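You operate a simulated robot arm through the tools that you are given. There is no shell and no other tool. Be economical: measure what you need, move in short steps, check, and stop when the job is done.

Carry out the task below with a simulated two-armed robot. There is one attempt and no reset: what you move stays moved.

Task
Lift the strainer basket out of the open trough on to the tray lid and wipe the oily rim.
Fine: carry the lid to the plain end first and back last, with both hands; basket and rag ride back on it. What is to be rubbed or washed off counts as gone when no trace of it is left.
Where things are to end (x, y in the base frame): steel tray lid within 5 cm of [66, 38]; round strainer basket within 6 cm of [63, -12]; steel tray lid within 3 cm of [66, -12].

It is judged by the outcome, as a careful person would: the job done as asked, and still so three seconds after it is handed in. It fails if anything else is knocked over, pushed out of place, dropped, spilled or broken. A push-on lid holds only when it is set on centred and level and pressed home; a screw cap is set on level and turned clockwise until tight.

Robot
Two 7-joint arms with two-finger parallel grippers on one trunk, on a base that drives. Base frame: it is fixed to the floor where the robot stands at the start and does not move with it; the origin is under the middle of the robot, x ahead of it, y to its left, z up. Lengths are in cm, angles in degrees, forces in N, time in s.
The left shoulder is at the start at [7, 16.3, 97], the right one opposite. With the tool pointing down near the work surface each hand reaches from about 10 to 46 cm from the robot's upright axis, wherever it stands, measured 20 degrees to its own side. Places, roughly: oil on the trough rim [90, -10, 70]; open trough cock [100, -20, 20]; plain end of the open trough [70, 40, 70]; strainer end of the open trough [70, -10, 70]; top of the steel tray lid [70, -10, 70]. Payload 3.43 kg a hand.
The tool frame of a hand sits at the grasp point between the pads (the TCP): z along the fingers, y along the line on which they close. The tips reach 3.4 cm beyond it. The gripper opens to 12.8 cm. The fingers are 2.4 cm wide and 1.2 cm thick; the gripper's body (4.8 by 13 cm) begins 9.6 cm behind the TCP.
Orientation is told as [roll, pitch, yaw] about the base's x, y, z axes, in that order, counted from this pose: with the fingers straight down and closing along the base's y, the tool's x points along the base's -x, its y along +y and its z along -z.

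Tools
- The arms move only by the tool send_rows. It takes "left_series", "right_series" or both (then of equal length, played together; a hand with none holds still); each is a list of rows, each an object (a shift or turn left out is 0, a gripper value left out holds the last) with "jaw": the finger opening in cm, from 0 to 12.8; "translation": the shift along the base's x, y, z in cm, a list of three; "delta_rot": the turn, a rotation vector about the base's x, y, z in rad, a list of three. In form: [{"jaw": jaw, "translation": [x, y, z], "delta_rot": [wx, wy, wz]}, ...]. A call has 1 to 12 rows; each row is the pose to reach, as a shift and turn from the pose commanded when the call began. Each row takes 0.2 s and may step no farther than 5 cm and 8.6 degrees from the row before; otherwise, or with a gripper value out of range, the whole call is refused. A pose out of reach is approached as far as the arm can. The call stops where the force on the tool passes 90 N (or 10 N more than at its start, if that is more) or the arm is blocked; 0.2 s more then pass. The fingers move at their own pace (about 15.3 cm/s each) and stop on an object; they squeeze with about 33 N. The grip force told is the motor's: it shows also when the fingers shut on nothing. Time passes only in rows, and 0.2 s behind the last, so rows that repeat a pose let the fingers close. The reply holds the time, the measured pose of the TCP, the force on the tool along the base axes, the opening and the grip force, in the units named above and with some noise, with the torque about the TCP (base axes, N m) and any sound that the robot's microphone picked up.
- Cameras (640 x 400 px; columns grow to the right, rows downward): "scene" is now at [13.82, 0.77, 119.32]; the picture's right is [0.10, -1.00, -0.00], its down [-0.60, -0.06, -0.80] and it looks along [0.79, 0.08, -0.60] (base axes); focal length 251 px, centre (320, 200). "left" rides on the left gripper at [7.6, 1.1, -16] in its tool frame; the picture's right is [-0.15, 0.99, 0.00], its down [-0.88, -0.13, -0.46] and it looks along [-0.45, -0.07, 0.89] (tool axes); focal length 234 px, centre (320, 200). "right" rides on the right gripper at [7.6, -1.1, -16] in its tool frame; the picture's right is [0.15, 0.99, 0.00], its down [-0.88, 0.13, -0.46] and it looks along [-0.45, 0.07, 0.89] (tool axes); focal length 234 px, centre (320, 200). There is no depth. A picture from a camera that has moved, and an enlarged one, comes with that camera's place and axes in the base frame and with its lens.
- camera(camera): a new picture of that camera. No time passes.
- raise_lower(by): slides the trunk up (or, below 0, down) by that many cm; the arms and the scene camera ride with it, the base frame stays. It gives what a move gives, with no picture.
- roll_base(legs): drives the robot by 1 to 6 legs, each [ahead, left, turn to the left] in cm, cm and degrees, along the robot's own axes; the way and the turn of a leg run together, so that a leg with both is an arc; at most 150 cm and 180 degrees a leg. The arms and the cameras ride along, it lands a little off, and it stops where it bumps. It gives what a move gives.
- head_to(pan, tilt): turns the head with the scene camera to pan (to the left, within 86 degrees either way) and tilt (down, from -29 to 69), counted from straight ahead of the robot. It gives what a move gives.
- close_up(camera, box): a new picture of the part [left, top, right, bottom] of that camera's present view, enlarged. No time passes.
- sign_off(): hands the job in; it is judged then, once.

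Go step by step. Nothing tells you exact positions but the pictures and the camera data: compare them with the known pose of the tool, close in by small moves and look again before you grip or let go. The budget is 120 turns and 92 pictures, counting those below and the enlarged ones. Unless the task says otherwise, let go and move clear before handing in, and close with one line.

The tools are called after "Call:" as a command line: name --argument value ..., lists and objects as JSON in quotes. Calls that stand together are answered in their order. send_rows: Moves the arms, as the interface text tells. Its arguments: {"type":"object","properties":{"left_series":{"type":"array","items":{"type":"object","properties":{"jaw":{"type":"number"},"translation":{"type":"array","items":{"type":"number"}},"delta_rot":{"type":"array","items":{"type":"number"}}}}},"right_series":{"type":"array","items":{"type":"object","properties":{"jaw":{"type":"number"},"translation":{"type":"array","items":{"type":"number"}},"delta_rot":{"type":"array","items":{"type":"number"}}}}}},"required":[]} The other tools are called the same way: raise_lower (by) slides the trunk up or down; roll_base (legs) drives the base; head_to (pan, tilt) turns the head that bears the scene camera; camera (camera) takes a picture; close_up (camera, box) takes an enlarged picture of a part of a camera's view; sign_off () hands the job in.

At the start:

```text
clock: 0.0
left_tool_pos: [54.05, 18.33, 101.27]
left_tcp_rot: [0.0, 0.0, 0.0]
left_force: [-0.8, -0.1, 0.6]
left_torque: [0.03, 0.02, -0.04]
left_width: 12.79
left_finger_force: 0.1
right_tool_pos: [59.57, -37.27, 100.26]
right_tcp_rot: [0.0, 0.0, 0.0]
right_force: [0.6, 0.4, -0.2]
right_torque: [0.0, -0.04, -0.06]
right_width: 12.8
right_finger_force: 0.0
trunk travel left (down, up): [-45.0, 49.0]
robot x, y, heading: [-0.17, -0.13, -0.0]
head pan, tilt: [5.7, 37.1]
```

scene: 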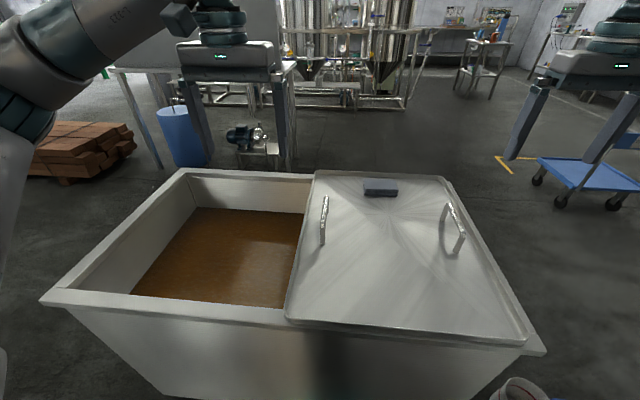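
right: 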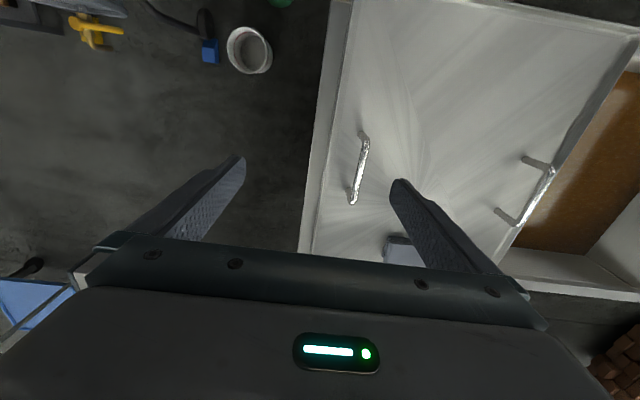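
left: 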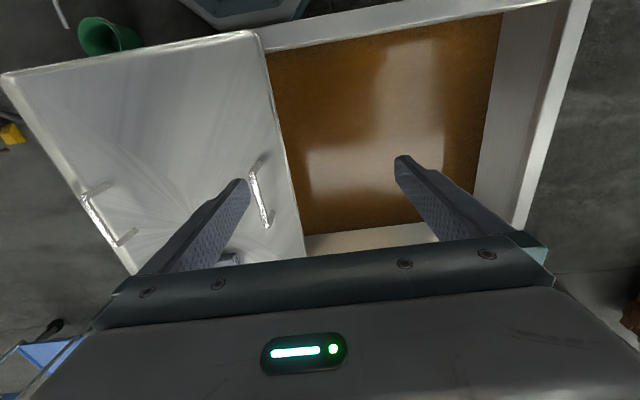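

The steel lid covers the right half of the trough, with two bar handles (near y≈5 and y≈-29, x≈64) and a grey-blue block or rag on its far part. I'll enlarge the view to measure it.

Call:
close_up --camera "scene" --box '[280, 160, 540, 350]'

Call:
close_up --camera "left" --box '[40, 140, 300, 300]'

Call:
close_up --camera "right" --box '[300, 100, 580, 275]'

```text
2.11 times, centred on (410, 255) of scene
camera zoom: at [13.82, 0.77, 119.32], right [0.1, -1.0, 0.0], down [-0.6, -0.06, -0.8], along [0.79, 0.08, -0.6], focal length 529 px, centre (130, 84)
```

zoom: 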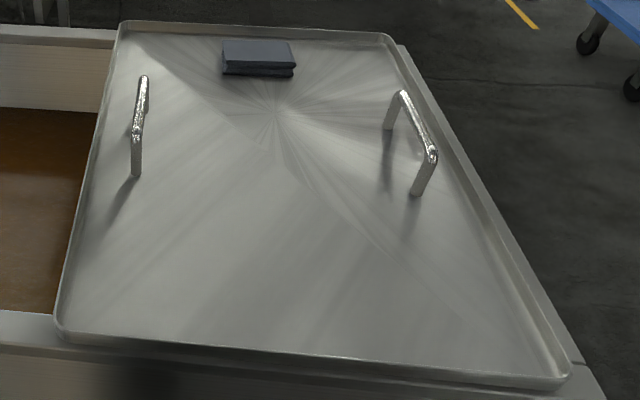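

```text
2.46 times, centred on (170, 220) of left
camera zoom: at [46.48, 19.56, 117.43], right [0.15, 0.99, 0.0], down [0.88, -0.13, 0.46], along [0.45, -0.07, -0.89], focal length 576 px, centre (689, 151)
```

zoom: 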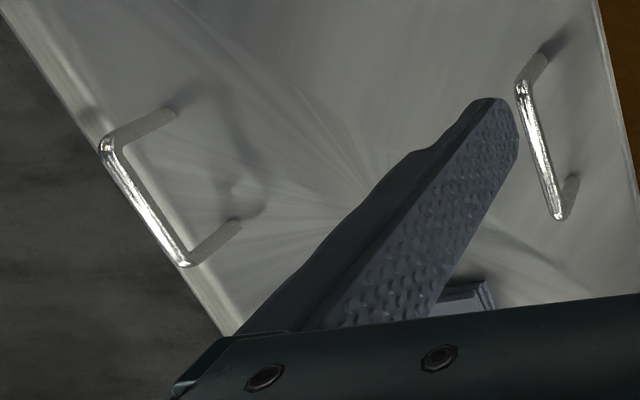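

```text
2.29 times, centred on (440, 188) of right
camera zoom: at [52.06, -38.48, 116.17], right [-0.15, 0.99, 0.0], down [0.88, 0.13, 0.46], along [0.45, 0.07, -0.89], focal length 535 px, centre (46, 229)
```

zoom: 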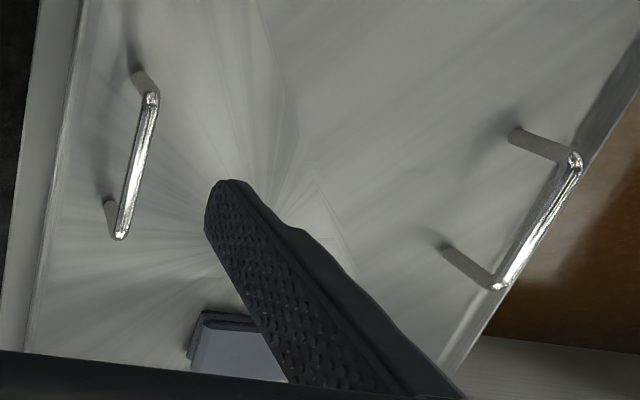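

The handle bars run along x from 60 to 71 at z≈77, at y≈4.8 and y≈-29.2. The lid centre is about (65.7, -12) with its floor at z≈70.5. I'll centre the robot on the lid by driving 12 cm right.

Call:
roll_base --legs '[[0, -12, 0]]'

```text
clock: 1.2
left_tool_pos: [54.14, 6.85, 101.37]
left_tcp_rot: [0.0, 0.0, 0.1]
left_force: [-0.3, -0.4, 0.1]
left_torque: [0.03, -0.04, 0.01]
left_width: 12.81
left_finger_force: 0.0
right_tool_pos: [59.56, -48.75, 100.18]
right_tcp_rot: [0.0, -0.1, 0.0]
right_force: [0.8, -0.4, -0.9]
right_torque: [0.03, -0.02, 0.03]
right_width: 12.79
right_finger_force: 0.2
trunk travel left (down, up): [-45.0, 49.0]
robot x, y, heading: [0.12, -11.37, 0.1]
head pan, tilt: [5.7, 37.1]
```

The base is now centred on the lid. Next I move both hands above the handles with jaws open, at z≈86.

Call:
send_rows --left_series '[{"translation": [2, -0.4, -2.5], "jaw": 8}, {"translation": [4, -0.8, -5]}, {"translation": [6, -1.2, -7.5]}, {"translation": [8, -1.6, -10]}, {"translation": [10, -2, -12.5]}, {"translation": [11.5, -2.05, -15.3]}, {"translation": [11.5, -2.05, -15.3]}]' --right_series '[{"translation": [1, 3.3, -2.4], "jaw": 8}, {"translation": [2, 6.5, -4.8]}, {"translation": [3, 9.8, -7.2]}, {"translation": [4, 13, -9.6]}, {"translation": [5, 16.3, -12]}, {"translation": [6, 19.5, -14.2]}, {"translation": [6, 19.5, -14.2]}]'

Call:
camera --camera "left"

Call:
camera --camera "right"

```text
clock: 2.8
left_tool_pos: [65.53, 5.08, 86.02]
left_tcp_rot: [0.0, 0.0, 0.2]
left_force: [-0.7, 0.6, -0.2]
left_torque: [0.01, -0.02, 0.0]
left_width: 8.03
left_finger_force: 0.1
right_tool_pos: [65.71, -29.2, 86.1]
right_tcp_rot: [0.0, 0.0, 0.1]
right_force: [-0.2, -0.4, -0.3]
right_torque: [0.02, -0.01, 0.01]
right_width: 7.99
right_finger_force: 0.0
trunk travel left (down, up): [-45.0, 49.0]
robot x, y, heading: [-0.1, -11.74, -0.0]
head pan, tilt: [5.7, 37.1]
```

```text
85 pictures are left
camera left: at [57.92, 6.11, 102.12], right [0.14, 0.99, 0.0], down [0.88, -0.13, 0.46], along [0.45, -0.07, -0.89], focal length 234 px, centre (320, 200)
```

left: 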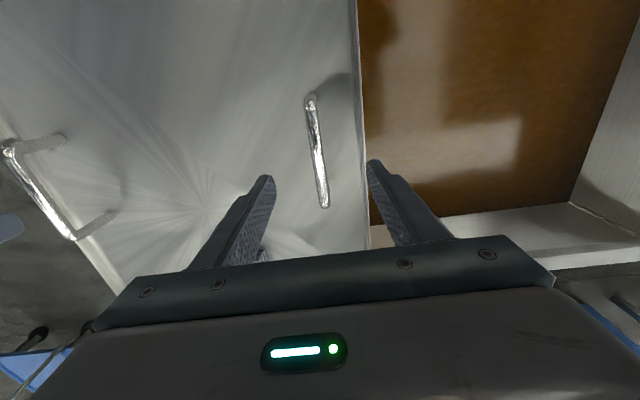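

```text
84 pictures are left
camera right: at [58.18, -30.44, 102.13], right [-0.15, 0.99, 0.0], down [0.88, 0.13, 0.46], along [0.45, 0.07, -0.89], focal length 234 px, centre (320, 200)
```

right: 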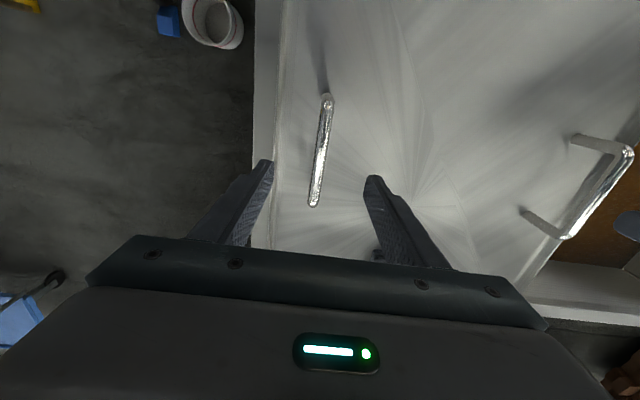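

Both hands line up with the bars. I'll lower to z≈76.7 and grip.

Call:
send_rows --left_series '[{"translation": [-0.1, -0.3, -4.5]}, {"translation": [-0.1, -0.3, -9.3]}, {"translation": [-0.1, -0.3, -9.3]}]' --right_series '[{"translation": [-0.3, 0, -4.5]}, {"translation": [-0.3, 0, -9.4]}, {"translation": [-0.3, 0, -9.4]}]'

Call:
camera --camera "scene"

```text
clock: 3.6
left_tool_pos: [65.49, 4.55, 76.84]
left_tcp_rot: [0.1, 0.0, 0.1]
left_force: [0.3, 0.0, 0.8]
left_torque: [0.02, -0.03, 0.02]
left_width: 7.98
left_finger_force: 0.1
right_tool_pos: [65.24, -29.25, 76.74]
right_tcp_rot: [0.0, -0.1, 0.1]
right_force: [0.1, -0.2, 0.6]
right_torque: [0.0, -0.03, 0.02]
right_width: 7.99
right_finger_force: 0.1
trunk travel left (down, up): [-45.0, 49.0]
robot x, y, heading: [-0.07, -11.48, -0.1]
head pan, tilt: [5.7, 37.1]
```

```text
83 pictures are left
camera scene: at [13.77, -10.72, 119.33], right [0.1, -0.99, 0.0], down [-0.6, -0.06, -0.8], along [0.79, 0.08, -0.6], focal length 251 px, centre (320, 200)
```

scene: 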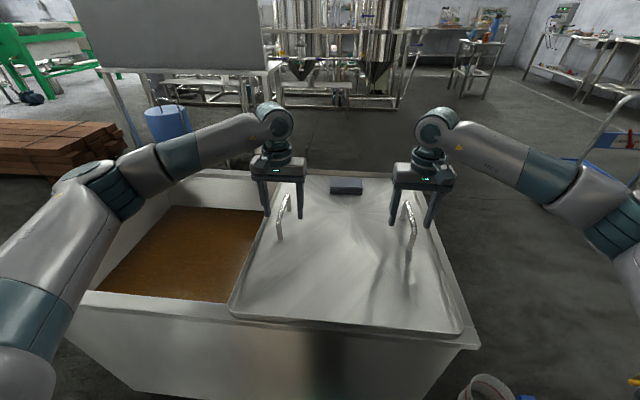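

Call:
send_rows --left_series '[{"jaw": 0}, {}, {}, {}]' --right_series '[{"jaw": 0}, {}, {}, {}]'

Call:
send_rows --left_series '[{"translation": [0, 0, 0.5]}, {"translation": [0, 0, 1]}, {"translation": [0, 0, 2]}, {"translation": [0, 0, 2]}]' --right_series '[{"translation": [0, 0, 0.5]}, {"translation": [0, 0, 1]}, {"translation": [0, 0, 2]}, {"translation": [0, 0, 2]}]'

Call:
camera --camera "scene"

```text
clock: 4.6
left_tool_pos: [65.56, 4.8, 76.74]
left_tcp_rot: [0.1, 0.2, 0.2]
left_force: [-3.2, 14.5, 0.3]
left_torque: [0.05, -0.31, -0.19]
left_width: 1.35
left_finger_force: 33.7
right_tool_pos: [65.22, -29.24, 76.7]
right_tcp_rot: [-0.1, 0.0, 0.0]
right_force: [-1.0, -13.4, -0.2]
right_torque: [-0.04, -0.43, -0.04]
right_width: 1.36
right_finger_force: 32.6
trunk travel left (down, up): [-45.0, 49.0]
robot x, y, heading: [0.06, -11.73, 0.1]
head pan, tilt: [5.7, 37.1]
```

```text
clock: 5.6
left_tool_pos: [65.67, 4.75, 78.57]
left_tcp_rot: [0.0, 0.1, 0.3]
left_force: [1.5, 18.8, -6.5]
left_torque: [-0.04, 0.13, -0.03]
left_width: 1.35
left_finger_force: 33.1
right_tool_pos: [65.49, -29.37, 78.49]
right_tcp_rot: [-0.1, 0.2, -0.1]
right_force: [-0.1, -19.3, -6.9]
right_torque: [-0.05, 0.04, 0.16]
right_width: 1.38
right_finger_force: 32.8
trunk travel left (down, up): [-45.0, 49.0]
robot x, y, heading: [-0.01, -11.57, 0.2]
head pan, tilt: [5.7, 37.1]
```

```text
82 pictures are left
camera scene: at [13.99, -10.72, 119.29], right [0.1, -0.99, 0.0], down [-0.6, -0.06, -0.8], along [0.79, 0.08, -0.6], focal length 251 px, centre (320, 200)
```

scene: 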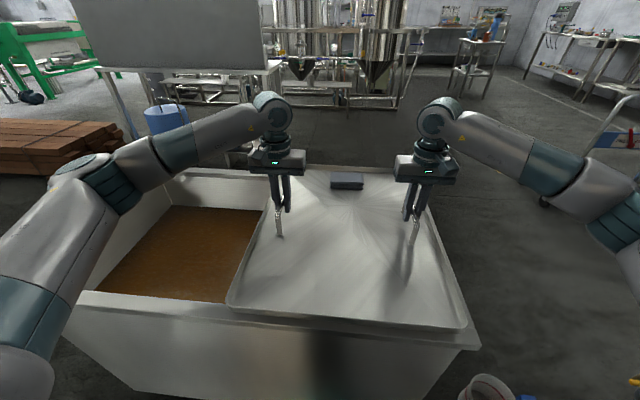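

The lid is lifted level and light, about 13 N in total. I'll raise it a little more and drive 50 cm left.

Call:
send_rows --left_series '[{"translation": [0, 0.1, 1.5]}, {"translation": [0, 0.2, 3]}, {"translation": [0, 0.2, 3]}]' --right_series '[{"translation": [0, -0.1, 1.5]}, {"translation": [0, -0.1, 3]}, {"translation": [0, -0.1, 3]}]'

Call:
roll_base --legs '[[0, 25, 0], [0, 25, 0]]'

Call:
camera --camera "scene"

```text
clock: 6.4
left_tool_pos: [65.63, 4.74, 81.68]
left_tcp_rot: [-0.1, 0.0, 0.0]
left_force: [0.0, 7.4, -8.0]
left_torque: [0.0, -0.14, -0.04]
left_width: 1.37
left_finger_force: 32.6
right_tool_pos: [65.46, -29.3, 81.58]
right_tcp_rot: [0.0, 0.1, 0.2]
right_force: [0.9, -7.0, -6.9]
right_torque: [0.01, 0.31, -0.06]
right_width: 1.35
right_finger_force: 33.3
trunk travel left (down, up): [-45.0, 49.0]
robot x, y, heading: [-0.15, -11.43, 0.7]
head pan, tilt: [5.7, 37.1]
```

```text
clock: 9.7
left_tool_pos: [65.8, 54.41, 81.67]
left_tcp_rot: [-0.1, 0.1, -0.1]
left_force: [-0.9, -15.3, -7.3]
left_torque: [-0.03, 0.06, -0.07]
left_width: 1.37
left_finger_force: 32.3
right_tool_pos: [65.55, 20.38, 81.61]
right_tcp_rot: [0.0, 0.1, -0.3]
right_force: [1.0, 16.7, -6.6]
right_torque: [-0.03, 0.13, -0.16]
right_width: 1.37
right_finger_force: 33.1
trunk travel left (down, up): [-45.0, 49.0]
robot x, y, heading: [0.28, 38.58, -0.4]
head pan, tilt: [5.7, 37.1]
```

```text
81 pictures are left
camera scene: at [14.13, 39.24, 119.3], right [0.09, -1.0, 0.0], down [-0.6, -0.06, -0.8], along [0.79, 0.08, -0.6], focal length 251 px, centre (320, 200)
```

scene: 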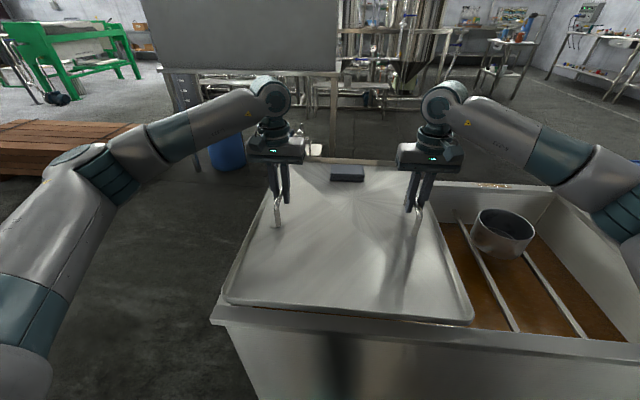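

The lid hangs over the plain end, centred at about (65.7, 37.4). The basket and two rails are now visible at the strainer end, along with the oily patch on the far rim. I'll lower the lid on to the rim.

Call:
send_rows --left_series '[{"translation": [0, 0.3, -2]}, {"translation": [0, 0.3, -3.5]}, {"translation": [0, 0.3, -4.5]}, {"translation": [0, 0.3, -4.9]}, {"translation": [0, 0.3, -4.9]}]' --right_series '[{"translation": [0, 0.5, -2]}, {"translation": [0, 0.5, -3.5]}, {"translation": [0, 0.5, -4.5]}, {"translation": [0, 0.5, -4.9]}, {"translation": [0, 0.5, -4.9]}]'

Call:
camera --camera "scene"

```text
clock: 10.9
left_tool_pos: [65.91, 54.78, 76.9]
left_tcp_rot: [0.0, 0.1, -0.2]
left_force: [0.2, 9.9, -7.5]
left_torque: [-0.01, -0.43, 0.1]
left_width: 1.38
left_finger_force: 32.9
right_tool_pos: [65.62, 20.77, 76.78]
right_tcp_rot: [0.0, 0.0, -0.2]
right_force: [-0.6, -8.8, -3.1]
right_torque: [-0.04, -0.19, 0.08]
right_width: 1.34
right_finger_force: 32.9
trunk travel left (down, up): [-45.0, 49.0]
robot x, y, heading: [0.19, 38.82, -0.2]
head pan, tilt: [5.7, 37.1]
```

```text
80 pictures are left
camera scene: at [14.08, 39.17, 119.31], right [0.09, -1.0, 0.0], down [-0.6, -0.06, -0.8], along [0.79, 0.08, -0.6], focal length 251 px, centre (320, 200)
```

scene: 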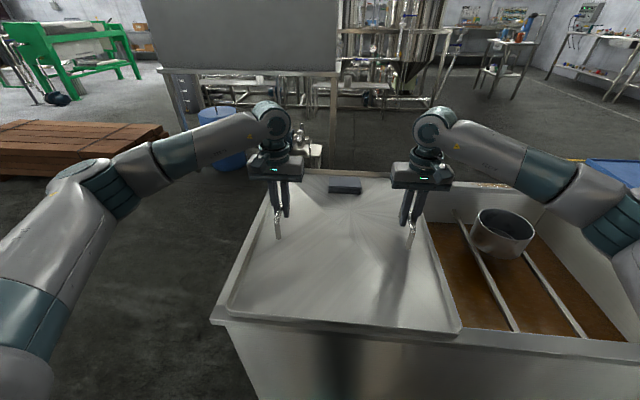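

It is almost seated, so I'll lower slightly more, release and rise.

Call:
send_rows --left_series '[{"translation": [0, 0, -0.2]}, {"translation": [0, 0, -0.4]}, {"translation": [0, 0, -0.4]}]' --right_series '[{"translation": [0, 0, -0.2]}, {"translation": [0, 0, -0.3]}, {"translation": [0, 0, -0.3]}]'

Call:
send_rows --left_series '[{"jaw": 6}, {"jaw": 6}, {"jaw": 6}, {"translation": [0, 0, 4]}, {"translation": [0, 0, 8]}, {"translation": [0, 0, 12]}]' --right_series '[{"jaw": 6}, {"jaw": 6}, {"jaw": 6}, {"translation": [0, 0, 4]}, {"translation": [0, 0, 8]}, {"translation": [0, 0, 12]}]'

Call:
camera --camera "scene"

```text
clock: 11.7
left_tool_pos: [65.94, 54.8, 76.72]
left_tcp_rot: [-0.2, -0.2, -0.2]
left_force: [5.1, 16.4, -1.8]
left_torque: [-0.18, -0.56, 0.05]
left_width: 1.35
left_finger_force: 33.4
right_tool_pos: [65.49, 20.74, 76.69]
right_tcp_rot: [0.0, -0.3, -0.2]
right_force: [3.3, -11.2, 17.8]
right_torque: [-0.11, 0.32, 0.12]
right_width: 1.38
right_finger_force: 33.2
trunk travel left (down, up): [-45.0, 49.0]
robot x, y, heading: [0.19, 38.75, -0.2]
head pan, tilt: [5.7, 37.1]
```

```text
clock: 13.1
left_tool_pos: [65.65, 54.4, 88.72]
left_tcp_rot: [0.1, 0.0, -0.1]
left_force: [-0.2, -0.2, 0.6]
left_torque: [0.01, -0.05, 0.0]
left_width: 6.01
left_finger_force: 0.1
right_tool_pos: [65.42, 20.6, 88.64]
right_tcp_rot: [0.0, -0.1, -0.2]
right_force: [-0.2, -0.5, 0.2]
right_torque: [0.06, -0.07, 0.02]
right_width: 5.98
right_finger_force: 0.1
trunk travel left (down, up): [-45.0, 49.0]
robot x, y, heading: [0.32, 38.13, -0.2]
head pan, tilt: [5.7, 37.1]
```

```text
79 pictures are left
camera scene: at [13.84, 39.16, 119.32], right [0.09, -1.0, 0.0], down [-0.6, -0.06, -0.8], along [0.79, 0.08, -0.6], focal length 251 px, centre (320, 200)
```

scene: 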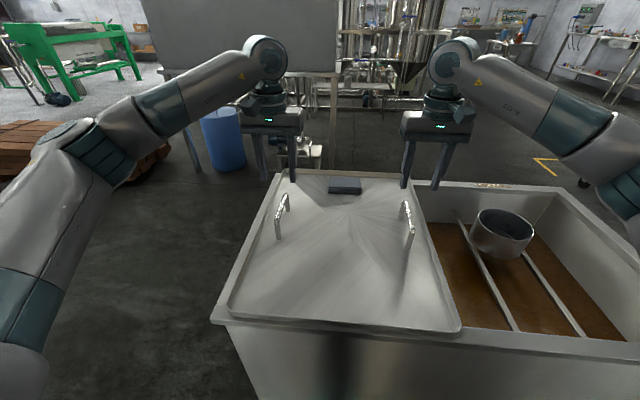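

The lid rests at the plain end. I'll drive back so the basket is in front of the right arm and inspect it.

Call:
roll_base --legs '[[0, -34, 0]]'

Call:
head_to --pan -8 --tilt 40

Call:
camera --camera "scene"

Call:
camera --camera "right"

```text
clock: 15.3
left_tool_pos: [65.61, 21.0, 88.54]
left_tcp_rot: [0.1, 0.0, 0.0]
left_force: [0.2, 0.6, 0.3]
left_torque: [0.0, -0.01, 0.0]
left_width: 6.02
left_finger_force: 0.0
right_tool_pos: [65.57, -12.79, 88.5]
right_tcp_rot: [0.1, 0.0, 0.0]
right_force: [0.1, -0.8, -0.2]
right_torque: [0.0, 0.02, -0.03]
right_width: 5.98
right_finger_force: 0.0
trunk travel left (down, up): [-45.0, 49.0]
robot x, y, heading: [0.36, 4.39, 0.1]
head pan, tilt: [5.7, 37.1]
```

```text
clock: 16.0
left_tool_pos: [65.66, 21.11, 88.65]
left_tcp_rot: [-0.1, 0.0, 0.1]
left_force: [-0.1, 0.0, -0.1]
left_torque: [0.04, -0.02, 0.01]
left_width: 6.0
left_finger_force: 0.0
right_tool_pos: [65.63, -12.81, 88.52]
right_tcp_rot: [0.0, 0.0, 0.0]
right_force: [-1.1, 0.0, 0.4]
right_torque: [0.0, 0.0, -0.01]
right_width: 6.0
right_finger_force: 0.0
trunk travel left (down, up): [-45.0, 49.0]
robot x, y, heading: [-0.13, 4.7, 0.5]
head pan, tilt: [-8.0, 40.0]
```

```text
78 pictures are left
camera scene: at [13.72, 3.48, 118.88], right [-0.14, -0.99, 0.0], down [-0.64, 0.09, -0.77], along [0.76, -0.11, -0.64], focal length 251 px, centre (320, 200)
```

scene: 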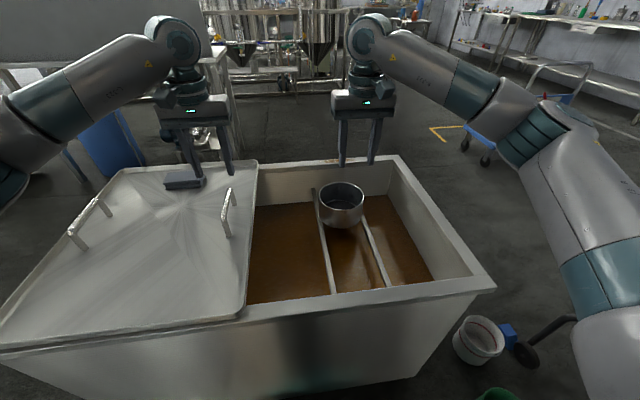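

```text
77 pictures are left
camera right: at [58.11, -13.92, 104.46], right [-0.15, 0.99, 0.0], down [0.88, 0.13, 0.46], along [0.45, 0.07, -0.89], focal length 234 px, centre (320, 200)
```

right: 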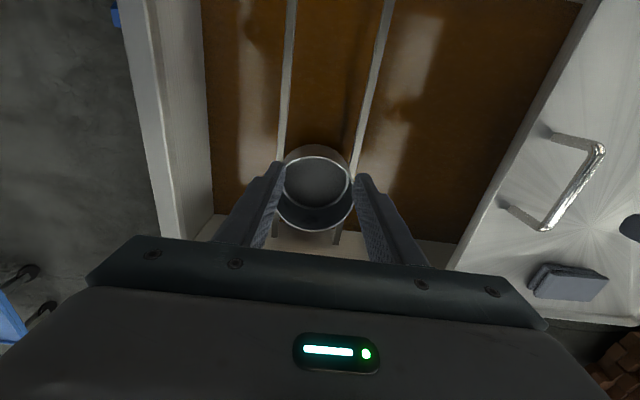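

Call:
close_up --camera "scene" --box '[240, 140, 440, 265]'

Call:
close_up --camera "right" --box '[220, 120, 420, 245]'

```text
3.20 times, centred on (340, 202) of scene
camera zoom: at [13.72, 3.48, 118.88], right [-0.14, -0.99, 0.0], down [-0.64, 0.09, -0.77], along [0.76, -0.11, -0.64], focal length 804 px, centre (256, 192)
```

zoom: 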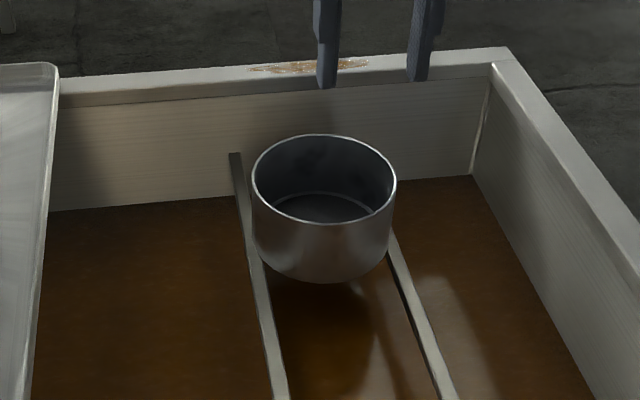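

```text
3.20 times, centred on (320, 182) of right
camera zoom: at [58.11, -13.92, 104.46], right [-0.15, 0.99, 0.0], down [0.88, 0.13, 0.46], along [0.45, 0.07, -0.89], focal length 749 px, centre (320, 256)
```

zoom: 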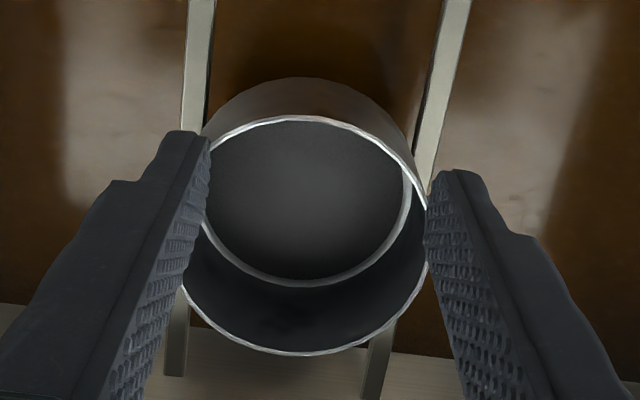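

The basket is a round cup about 14 cm across, its rim centred at about (75.9, -12.3, 67.3), standing on the rails. The oil is on the far rim at x≈92. I'll grip the basket wall at its -y side, one finger inside, so first I hover there.

Call:
send_rows --right_series '[{"translation": [3, -2, -1]}, {"translation": [6, -4, -3]}, {"translation": [9, -5.5, -5]}, {"translation": [10.3, -6.7, -8.5]}, {"translation": [10.3, -6.7, -8.5]}]'

Call:
camera --camera "right"

Call:
camera --camera "scene"

```text
clock: 17.2
left_tool_pos: [65.64, 21.05, 88.54]
left_tcp_rot: [-0.1, -0.1, -0.1]
left_force: [0.4, 0.3, 0.5]
left_torque: [-0.03, -0.02, 0.01]
left_width: 5.99
left_finger_force: 0.0
right_tool_pos: [75.93, -19.54, 80.02]
right_tcp_rot: [0.0, 0.0, 0.1]
right_force: [-0.4, 0.3, -0.3]
right_torque: [-0.01, -0.03, 0.0]
right_width: 5.98
right_finger_force: 0.0
trunk travel left (down, up): [-45.0, 49.0]
robot x, y, heading: [-0.04, 4.43, 0.0]
head pan, tilt: [-8.0, 40.0]
```

```text
74 pictures are left
camera right: at [68.42, -20.7, 95.91], right [-0.15, 0.99, 0.0], down [0.88, 0.13, 0.46], along [0.45, 0.07, -0.89], focal length 234 px, centre (320, 200)
```

right: 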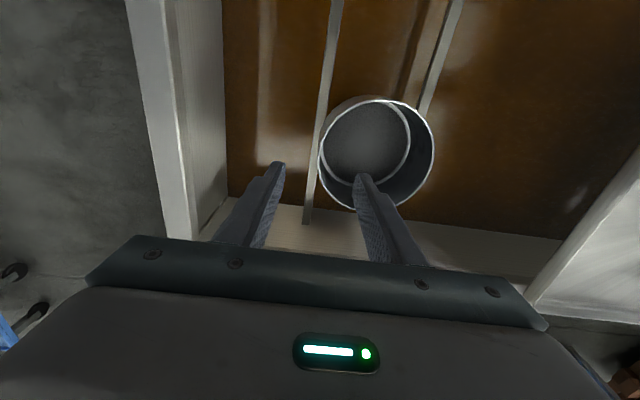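

```text
73 pictures are left
camera scene: at [13.68, 3.5, 118.89], right [-0.14, -0.99, 0.0], down [-0.64, 0.09, -0.77], along [0.76, -0.11, -0.64], focal length 251 px, centre (320, 200)
```

scene: 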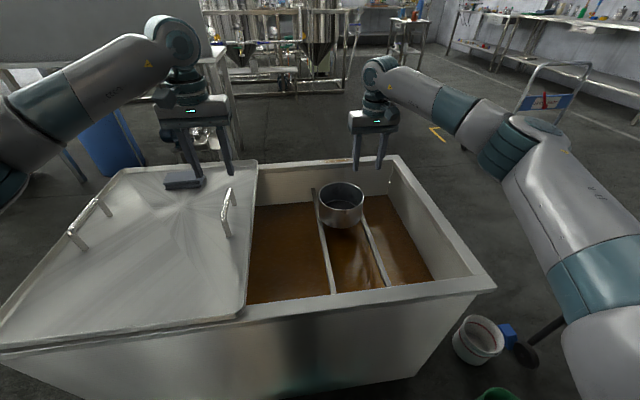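

The wall lies at y≈-19.5, centred between the fingers. I'll descend to TCP z≈66 and grip gently.

Call:
send_rows --right_series '[{"translation": [-0.3, 0, -4.5]}, {"translation": [-0.3, 0, -9]}, {"translation": [-0.3, 0, -12]}, {"translation": [-0.3, 0, -14]}, {"translation": [-0.3, 0, -14]}]'

Call:
camera --camera "right"

Call:
close_up --camera "scene" --box '[240, 140, 440, 265]'

```text
clock: 18.4
left_tool_pos: [65.51, 21.07, 88.57]
left_tcp_rot: [-0.1, -0.1, 0.1]
left_force: [0.5, -0.3, 0.4]
left_torque: [-0.01, 0.0, 0.0]
left_width: 5.98
left_finger_force: 0.1
right_tool_pos: [75.5, -19.51, 65.99]
right_tcp_rot: [0.0, 0.0, 0.1]
right_force: [-0.5, 0.4, -0.1]
right_torque: [0.0, -0.02, -0.01]
right_width: 6.0
right_finger_force: 0.1
trunk travel left (down, up): [-45.0, 49.0]
robot x, y, heading: [-0.27, 4.48, -0.1]
head pan, tilt: [-8.0, 40.0]
```

```text
72 pictures are left
camera right: at [67.98, -20.73, 81.9], right [-0.15, 0.99, 0.0], down [0.88, 0.13, 0.46], along [0.45, 0.07, -0.89], focal length 234 px, centre (320, 200)
```

right: 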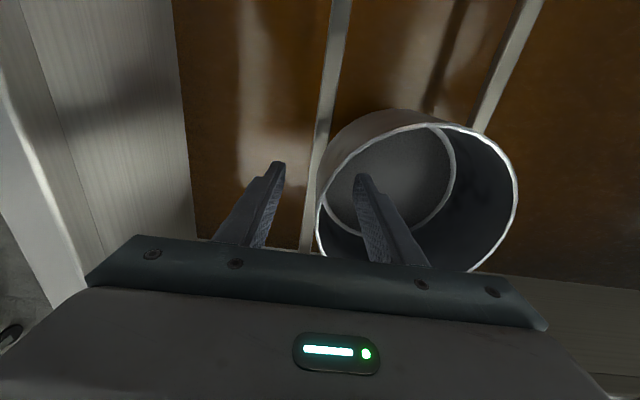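

```text
3.20 times, centred on (340, 202) of scene
camera zoom: at [13.7, 3.47, 118.89], right [-0.14, -0.99, 0.0], down [-0.64, 0.09, -0.77], along [0.76, -0.11, -0.64], focal length 804 px, centre (256, 192)
```

zoom: 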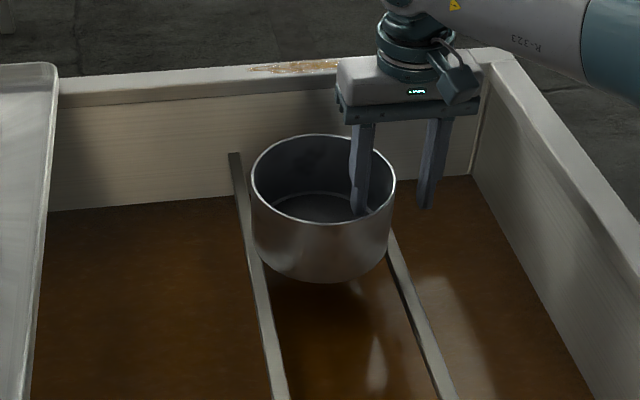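

One finger is inside and one outside the wall. I'll close and lift a little to test.

Call:
send_rows --right_series '[{"jaw": 0}, {"jaw": 0}, {"jaw": 0}, {"jaw": 0}]'

Call:
send_rows --right_series '[{"translation": [0, 0, 0.5]}, {"translation": [0, 0, 1.5]}, {"translation": [0, 0, 1.5]}]'

Call:
close_up --camera "scene" --box '[240, 140, 440, 265]'

```text
clock: 19.4
left_tool_pos: [65.59, 21.06, 88.6]
left_tcp_rot: [-0.2, 0.0, -0.1]
left_force: [0.5, 0.5, -0.3]
left_torque: [0.0, 0.0, 0.01]
left_width: 5.99
left_finger_force: 0.0
right_tool_pos: [75.32, -19.54, 66.0]
right_tcp_rot: [0.0, -0.1, 0.1]
right_force: [0.1, -0.9, -1.5]
right_torque: [-0.14, -0.01, -0.02]
right_width: 0.26
right_finger_force: 33.0
trunk travel left (down, up): [-45.0, 49.0]
robot x, y, heading: [0.1, 4.25, 0.1]
head pan, tilt: [-8.0, 40.0]
```

```text
clock: 20.2
left_tool_pos: [65.67, 21.12, 88.62]
left_tcp_rot: [-0.2, -0.1, 0.1]
left_force: [-0.1, 0.5, 0.3]
left_torque: [0.02, 0.01, 0.03]
left_width: 5.98
left_finger_force: 0.1
right_tool_pos: [75.6, -19.56, 67.4]
right_tcp_rot: [0.2, 0.0, 0.1]
right_force: [-0.2, 0.1, -1.9]
right_torque: [-0.1, -0.03, -0.02]
right_width: 0.23
right_finger_force: 33.0
trunk travel left (down, up): [-45.0, 49.0]
robot x, y, heading: [0.11, 4.61, 0.2]
head pan, tilt: [-8.0, 40.0]
```

```text
3.20 times, centred on (340, 202) of scene
camera zoom: at [13.75, 3.46, 118.88], right [-0.14, -0.99, 0.0], down [-0.64, 0.09, -0.77], along [0.76, -0.11, -0.64], focal length 804 px, centre (256, 192)
```

zoom: 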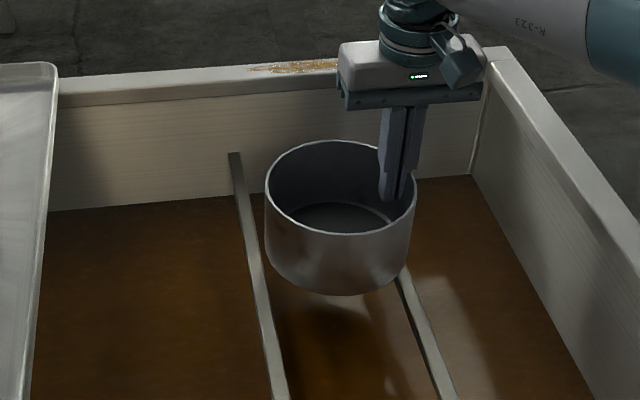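

The basket is held and light (about 2 N). I'll lift it 21 cm straight up and pause for drips.

Call:
send_rows --right_series '[{"translation": [0, 0, 3]}, {"translation": [0, 0, 6]}, {"translation": [0, 0, 9]}, {"translation": [0, 0, 12]}, {"translation": [0, 0, 15]}, {"translation": [0, 0, 18]}, {"translation": [0, 0, 21]}, {"translation": [0, 0, 21]}, {"translation": [0, 0, 21]}, {"translation": [0, 0, 21]}, {"translation": [0, 0, 21]}, {"translation": [0, 0, 21]}]'

Call:
camera --camera "right"

Call:
camera --camera "scene"

```text
clock: 22.8
left_tool_pos: [65.64, 21.02, 88.5]
left_tcp_rot: [0.0, 0.0, 0.1]
left_force: [0.7, 0.4, -0.3]
left_torque: [0.01, -0.02, 0.0]
left_width: 6.0
left_finger_force: 0.0
right_tool_pos: [75.48, -19.39, 88.66]
right_tcp_rot: [0.1, 0.0, 0.1]
right_force: [0.7, 0.0, -1.5]
right_torque: [-0.13, -0.05, -0.05]
right_width: 0.21
right_finger_force: 33.3
trunk travel left (down, up): [-45.0, 49.0]
robot x, y, heading: [0.46, 4.89, 0.2]
head pan, tilt: [-8.0, 40.0]
```

```text
69 pictures are left
camera right: at [68.1, -20.6, 104.49], right [-0.15, 0.99, 0.0], down [0.88, 0.13, 0.46], along [0.45, 0.07, -0.89], focal length 234 px, centre (320, 200)
```

right: 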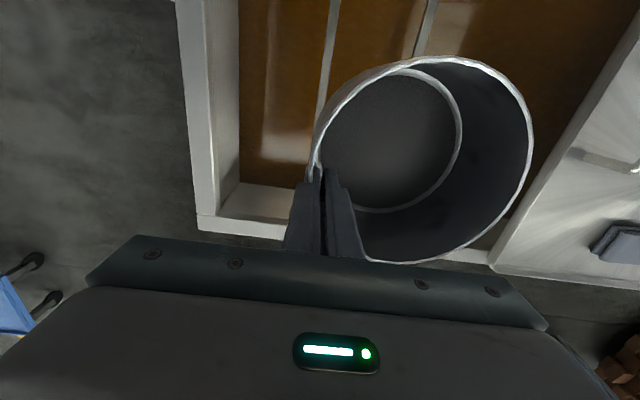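

```text
68 pictures are left
camera scene: at [13.75, 3.46, 118.88], right [-0.14, -0.99, 0.0], down [-0.64, 0.09, -0.77], along [0.76, -0.11, -0.64], focal length 251 px, centre (320, 200)
```

scene: 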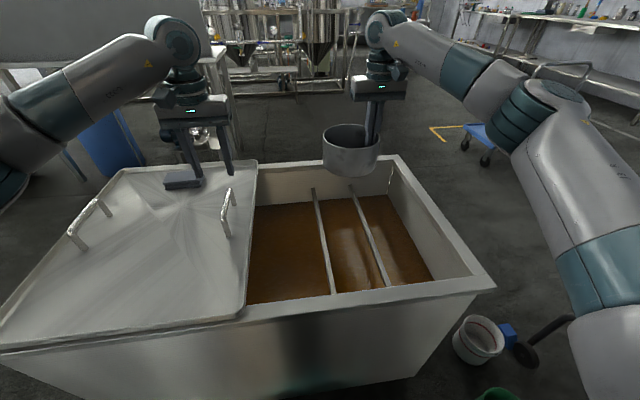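

The basket centre is at about (-3.8, +6.1) from the TCP. I'll bring it in and drive left over the lid.

Call:
send_rows --right_series '[{"translation": [-3, 0, 0.3]}, {"translation": [-6, 0, 0.6]}, {"translation": [-8.9, 0, 0.8]}, {"translation": [-8.9, 0, 0.8]}]'

Call:
roll_base --legs '[[0, 38, 0]]'

Call:
camera --camera "right"

Call:
camera --camera "scene"

```text
clock: 23.8
left_tool_pos: [65.69, 21.07, 88.53]
left_tcp_rot: [-0.1, 0.1, 0.2]
left_force: [0.3, -0.3, 0.1]
left_torque: [0.01, 0.01, -0.01]
left_width: 6.01
left_finger_force: 0.1
right_tool_pos: [66.7, -19.47, 89.21]
right_tcp_rot: [0.0, 0.1, 0.0]
right_force: [0.0, -0.2, -2.3]
right_torque: [-0.14, -0.04, -0.03]
right_width: 0.25
right_finger_force: 32.8
trunk travel left (down, up): [-45.0, 49.0]
robot x, y, heading: [0.21, 4.7, 0.2]
head pan, tilt: [-8.0, 40.0]
```

```text
clock: 26.3
left_tool_pos: [65.62, 59.63, 88.52]
left_tcp_rot: [-0.1, 0.0, 0.0]
left_force: [0.2, 0.3, 0.6]
left_torque: [0.02, -0.01, -0.01]
left_width: 6.0
left_finger_force: 0.0
right_tool_pos: [66.73, 18.9, 89.27]
right_tcp_rot: [0.0, 0.0, 0.1]
right_force: [0.1, -0.2, -1.6]
right_torque: [-0.14, 0.0, -0.01]
right_width: 0.23
right_finger_force: 32.9
trunk travel left (down, up): [-45.0, 49.0]
robot x, y, heading: [0.12, 43.02, 0.0]
head pan, tilt: [-8.0, 40.0]
```

```text
67 pictures are left
camera right: at [59.25, 17.81, 105.22], right [-0.15, 0.99, 0.0], down [0.88, 0.13, 0.46], along [0.45, 0.07, -0.89], focal length 234 px, centre (320, 200)
```

right: 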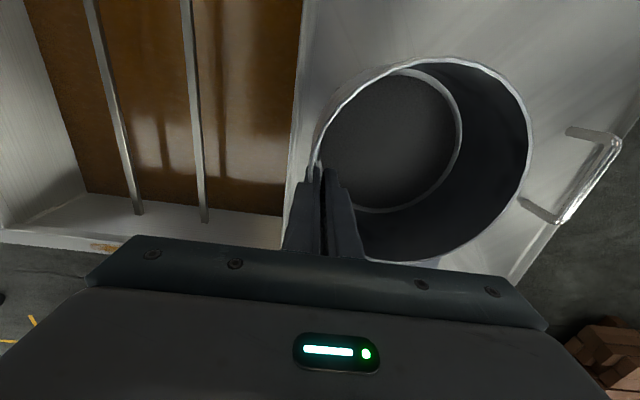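

```text
66 pictures are left
camera scene: at [13.71, 42.04, 118.88], right [-0.14, -0.99, 0.0], down [-0.64, 0.09, -0.77], along [0.76, -0.11, -0.64], focal length 251 px, centre (320, 200)
```

scene: 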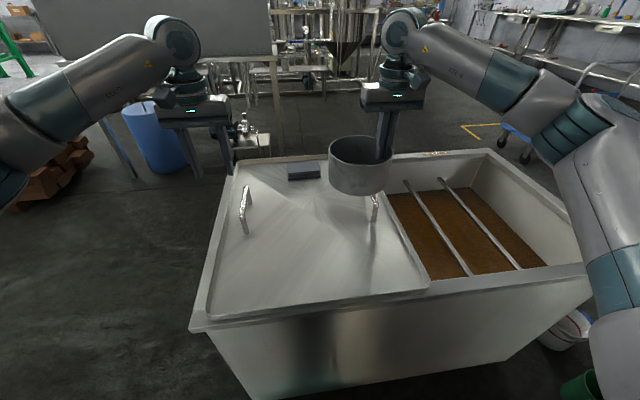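

Now I'll shift +12.8 in y and lower toward the lid floor.

Call:
send_rows --right_series '[{"translation": [0, 4.3, 0]}, {"translation": [0, 8.6, 0]}, {"translation": [0, 12.8, 0]}, {"translation": [0, 12.8, -3]}, {"translation": [0, 12.8, -6]}, {"translation": [0, 12.8, -9]}, {"translation": [0, 12.8, -9]}]'

Call:
close_up --camera "scene" --box '[200, 130, 440, 280]'

```text
clock: 27.9
left_tool_pos: [65.67, 59.64, 88.54]
left_tcp_rot: [-0.1, 0.0, 0.1]
left_force: [-0.6, 0.1, 0.2]
left_torque: [0.01, -0.02, 0.02]
left_width: 6.0
left_finger_force: 0.0
right_tool_pos: [66.61, 31.73, 80.45]
right_tcp_rot: [-0.1, 0.0, 0.1]
right_force: [-0.1, 0.2, -2.2]
right_torque: [-0.11, -0.02, 0.01]
right_width: 0.22
right_finger_force: 33.7
trunk travel left (down, up): [-45.0, 49.0]
robot x, y, heading: [0.04, 43.27, 0.1]
head pan, tilt: [-8.0, 40.0]
```

```text
2.67 times, centred on (320, 205) of scene
camera zoom: at [13.68, 42.01, 118.89], right [-0.14, -0.99, 0.0], down [-0.64, 0.09, -0.77], along [0.76, -0.11, -0.64], focal length 670 px, centre (320, 187)
```

zoom: 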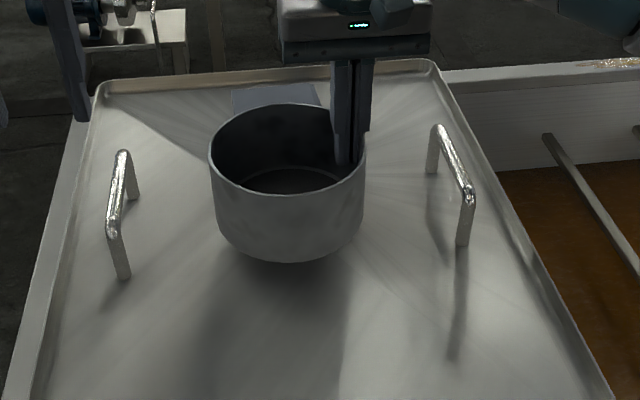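

The basket centre is over (63.3, 37.9), as wanted. I'll lower it slowly.

Call:
send_rows --right_series '[{"translation": [0, 0, -1]}, {"translation": [0, 0, -2]}, {"translation": [0, 0, -2.6]}, {"translation": [0, 0, -2.6]}]'

Call:
close_up --camera "scene" --box '[200, 130, 440, 280]'

```text
clock: 28.9
left_tool_pos: [65.58, 59.52, 88.64]
left_tcp_rot: [-0.2, 0.0, -0.1]
left_force: [0.0, -0.3, 0.2]
left_torque: [0.01, 0.01, 0.01]
left_width: 5.99
left_finger_force: 0.0
right_tool_pos: [66.57, 31.8, 77.83]
right_tcp_rot: [0.1, -0.2, 0.0]
right_force: [3.0, -1.3, 8.5]
right_torque: [0.08, -0.59, -0.04]
right_width: 0.25
right_finger_force: 33.1
trunk travel left (down, up): [-45.0, 49.0]
robot x, y, heading: [0.27, 43.45, -0.2]
head pan, tilt: [-8.0, 40.0]
```

```text
2.67 times, centred on (320, 205) of scene
camera zoom: at [13.61, 41.98, 118.91], right [-0.14, -0.99, 0.0], down [-0.64, 0.09, -0.77], along [0.76, -0.11, -0.64], focal length 670 px, centre (320, 187)
```

zoom: 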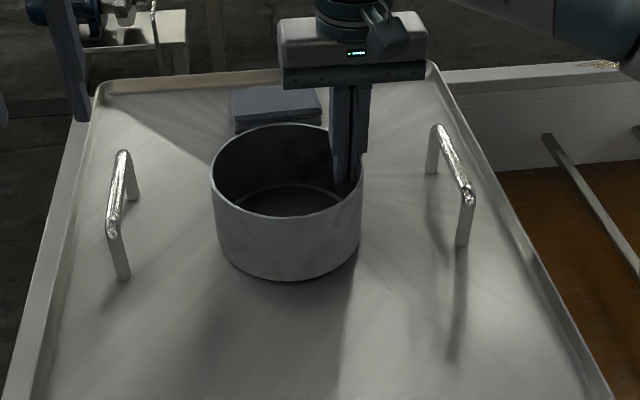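

The basket touches the floor of the lid (8.5 N up). I'll release it and rise.

Call:
send_rows --right_series '[{"jaw": 2}, {"jaw": 4}, {"jaw": 4}, {"translation": [0, 0, 4]}, {"translation": [0, 0, 8]}, {"translation": [0, 0, 12]}, {"translation": [0, 0, 14]}]'

Call:
camera --camera "scene"

Call:
camera --camera "right"

```text
clock: 30.5
left_tool_pos: [65.69, 59.6, 88.57]
left_tcp_rot: [-0.1, 0.0, 0.1]
left_force: [0.1, -1.0, -0.5]
left_torque: [-0.03, 0.01, 0.0]
left_width: 6.0
left_finger_force: 0.1
right_tool_pos: [66.77, 31.56, 91.66]
right_tcp_rot: [0.0, 0.0, 0.1]
right_force: [0.7, -0.8, 0.1]
right_torque: [0.01, -0.01, -0.03]
right_width: 4.0
right_finger_force: 0.0
trunk travel left (down, up): [-45.0, 49.0]
robot x, y, heading: [0.06, 43.74, 0.0]
head pan, tilt: [-8.0, 40.0]
```

```text
63 pictures are left
camera scene: at [13.68, 41.99, 118.88], right [-0.14, -0.99, 0.0], down [-0.64, 0.09, -0.77], along [0.76, -0.11, -0.64], focal length 251 px, centre (320, 200)
```

scene: 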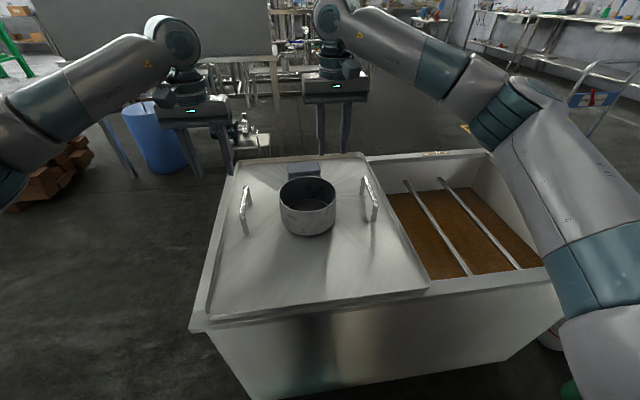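

```text
62 pictures are left
camera right: at [59.19, 30.47, 107.59], right [-0.15, 0.99, 0.0], down [0.88, 0.13, 0.46], along [0.45, 0.07, -0.89], focal length 234 px, centre (320, 200)
```

right: 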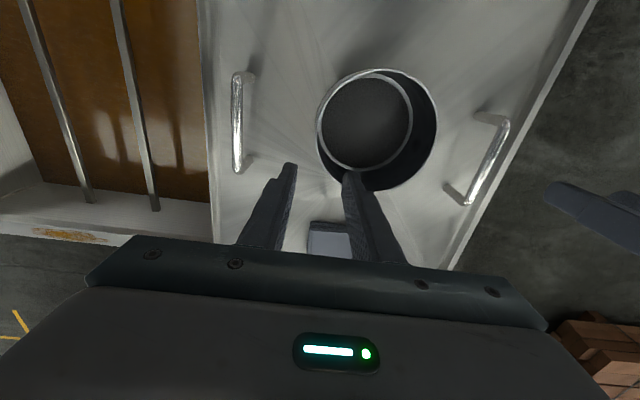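

The basket stands on the lid. Now I'll measure the rag.

Call:
close_up --camera "scene" --box '[260, 150, 340, 200]'

Call:
send_rows --right_series '[{"translation": [3, 0, 0]}, {"translation": [6, 1.5, 0]}, {"translation": [9, 3, 0]}, {"translation": [12, 5, 0]}, {"translation": [12, 5, 0]}]'

Call:
camera --camera "right"

```text
8.00 times, centred on (300, 175) of scene
camera zoom: at [13.68, 41.99, 118.88], right [-0.14, -0.99, 0.0], down [-0.64, 0.09, -0.77], along [0.76, -0.11, -0.64], focal length 2009 px, centre (480, 400)
```

zoom: 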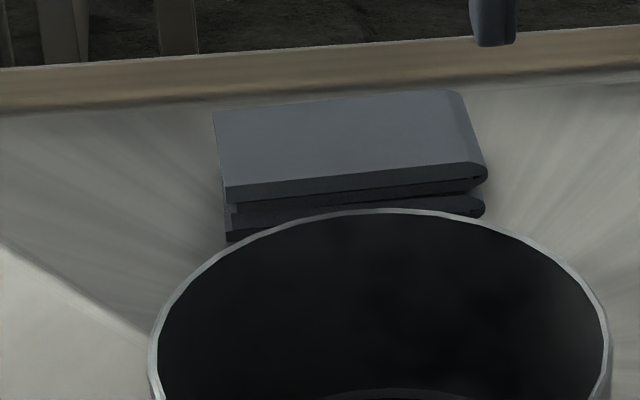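

```text
clock: 31.7
left_tool_pos: [65.6, 59.3, 88.63]
left_tcp_rot: [-0.1, 0.1, -0.1]
left_force: [-0.4, 0.3, -1.1]
left_torque: [0.01, 0.02, 0.02]
left_width: 5.98
left_finger_force: 0.0
right_tool_pos: [78.71, 36.62, 91.52]
right_tcp_rot: [0.1, 0.1, 0.1]
right_force: [-0.1, -0.6, -0.2]
right_torque: [0.0, 0.03, -0.05]
right_width: 4.02
right_finger_force: 0.0
trunk travel left (down, up): [-45.0, 49.0]
robot x, y, heading: [0.13, 43.3, 0.2]
head pan, tilt: [-8.0, 40.0]
```

```text
60 pictures are left
camera right: at [71.21, 35.44, 107.53], right [-0.15, 0.99, 0.0], down [0.88, 0.13, 0.46], along [0.45, 0.07, -0.89], focal length 234 px, centre (320, 200)
```

right: 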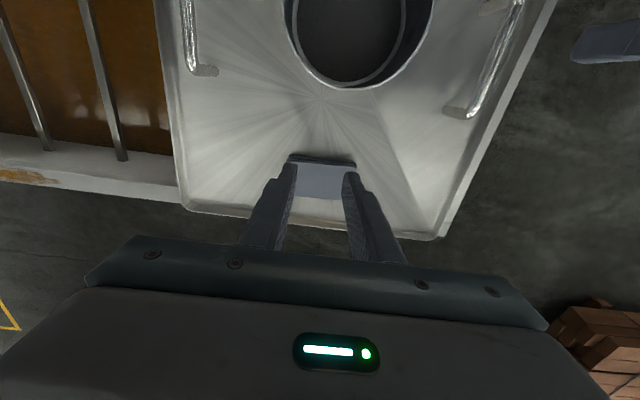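

The rag is a folded pad about 11 × 6 × 2.5 cm at (86, 37.3). The oil spans y≈-21 to -7 on the far rim at x≈94, which may need the base closer. I'll look down at the gap to the trough.

Call:
head_to --pan 0 --tilt 69

Call:
camera --camera "scene"

```text
clock: 32.6
left_tool_pos: [65.67, 59.6, 88.58]
left_tcp_rot: [0.0, 0.0, 0.0]
left_force: [-0.3, 0.0, 0.1]
left_torque: [-0.01, -0.03, 0.0]
left_width: 6.0
left_finger_force: 0.1
right_tool_pos: [78.6, 36.86, 91.55]
right_tcp_rot: [0.0, 0.0, 0.1]
right_force: [-0.3, 0.8, -0.3]
right_torque: [0.01, 0.01, -0.01]
right_width: 3.97
right_finger_force: 0.0
trunk travel left (down, up): [-45.0, 49.0]
robot x, y, heading: [0.07, 43.0, -0.1]
head pan, tilt: [0.0, 68.8]
```

```text
59 pictures are left
camera scene: at [10.87, 43.17, 115.28], right [0.0, -1.0, 0.0], down [-0.93, 0.0, -0.36], along [0.36, 0.0, -0.93], focal length 251 px, centre (320, 200)
```

scene: 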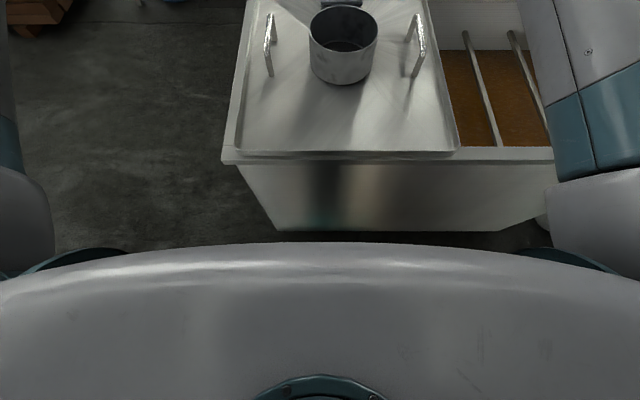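

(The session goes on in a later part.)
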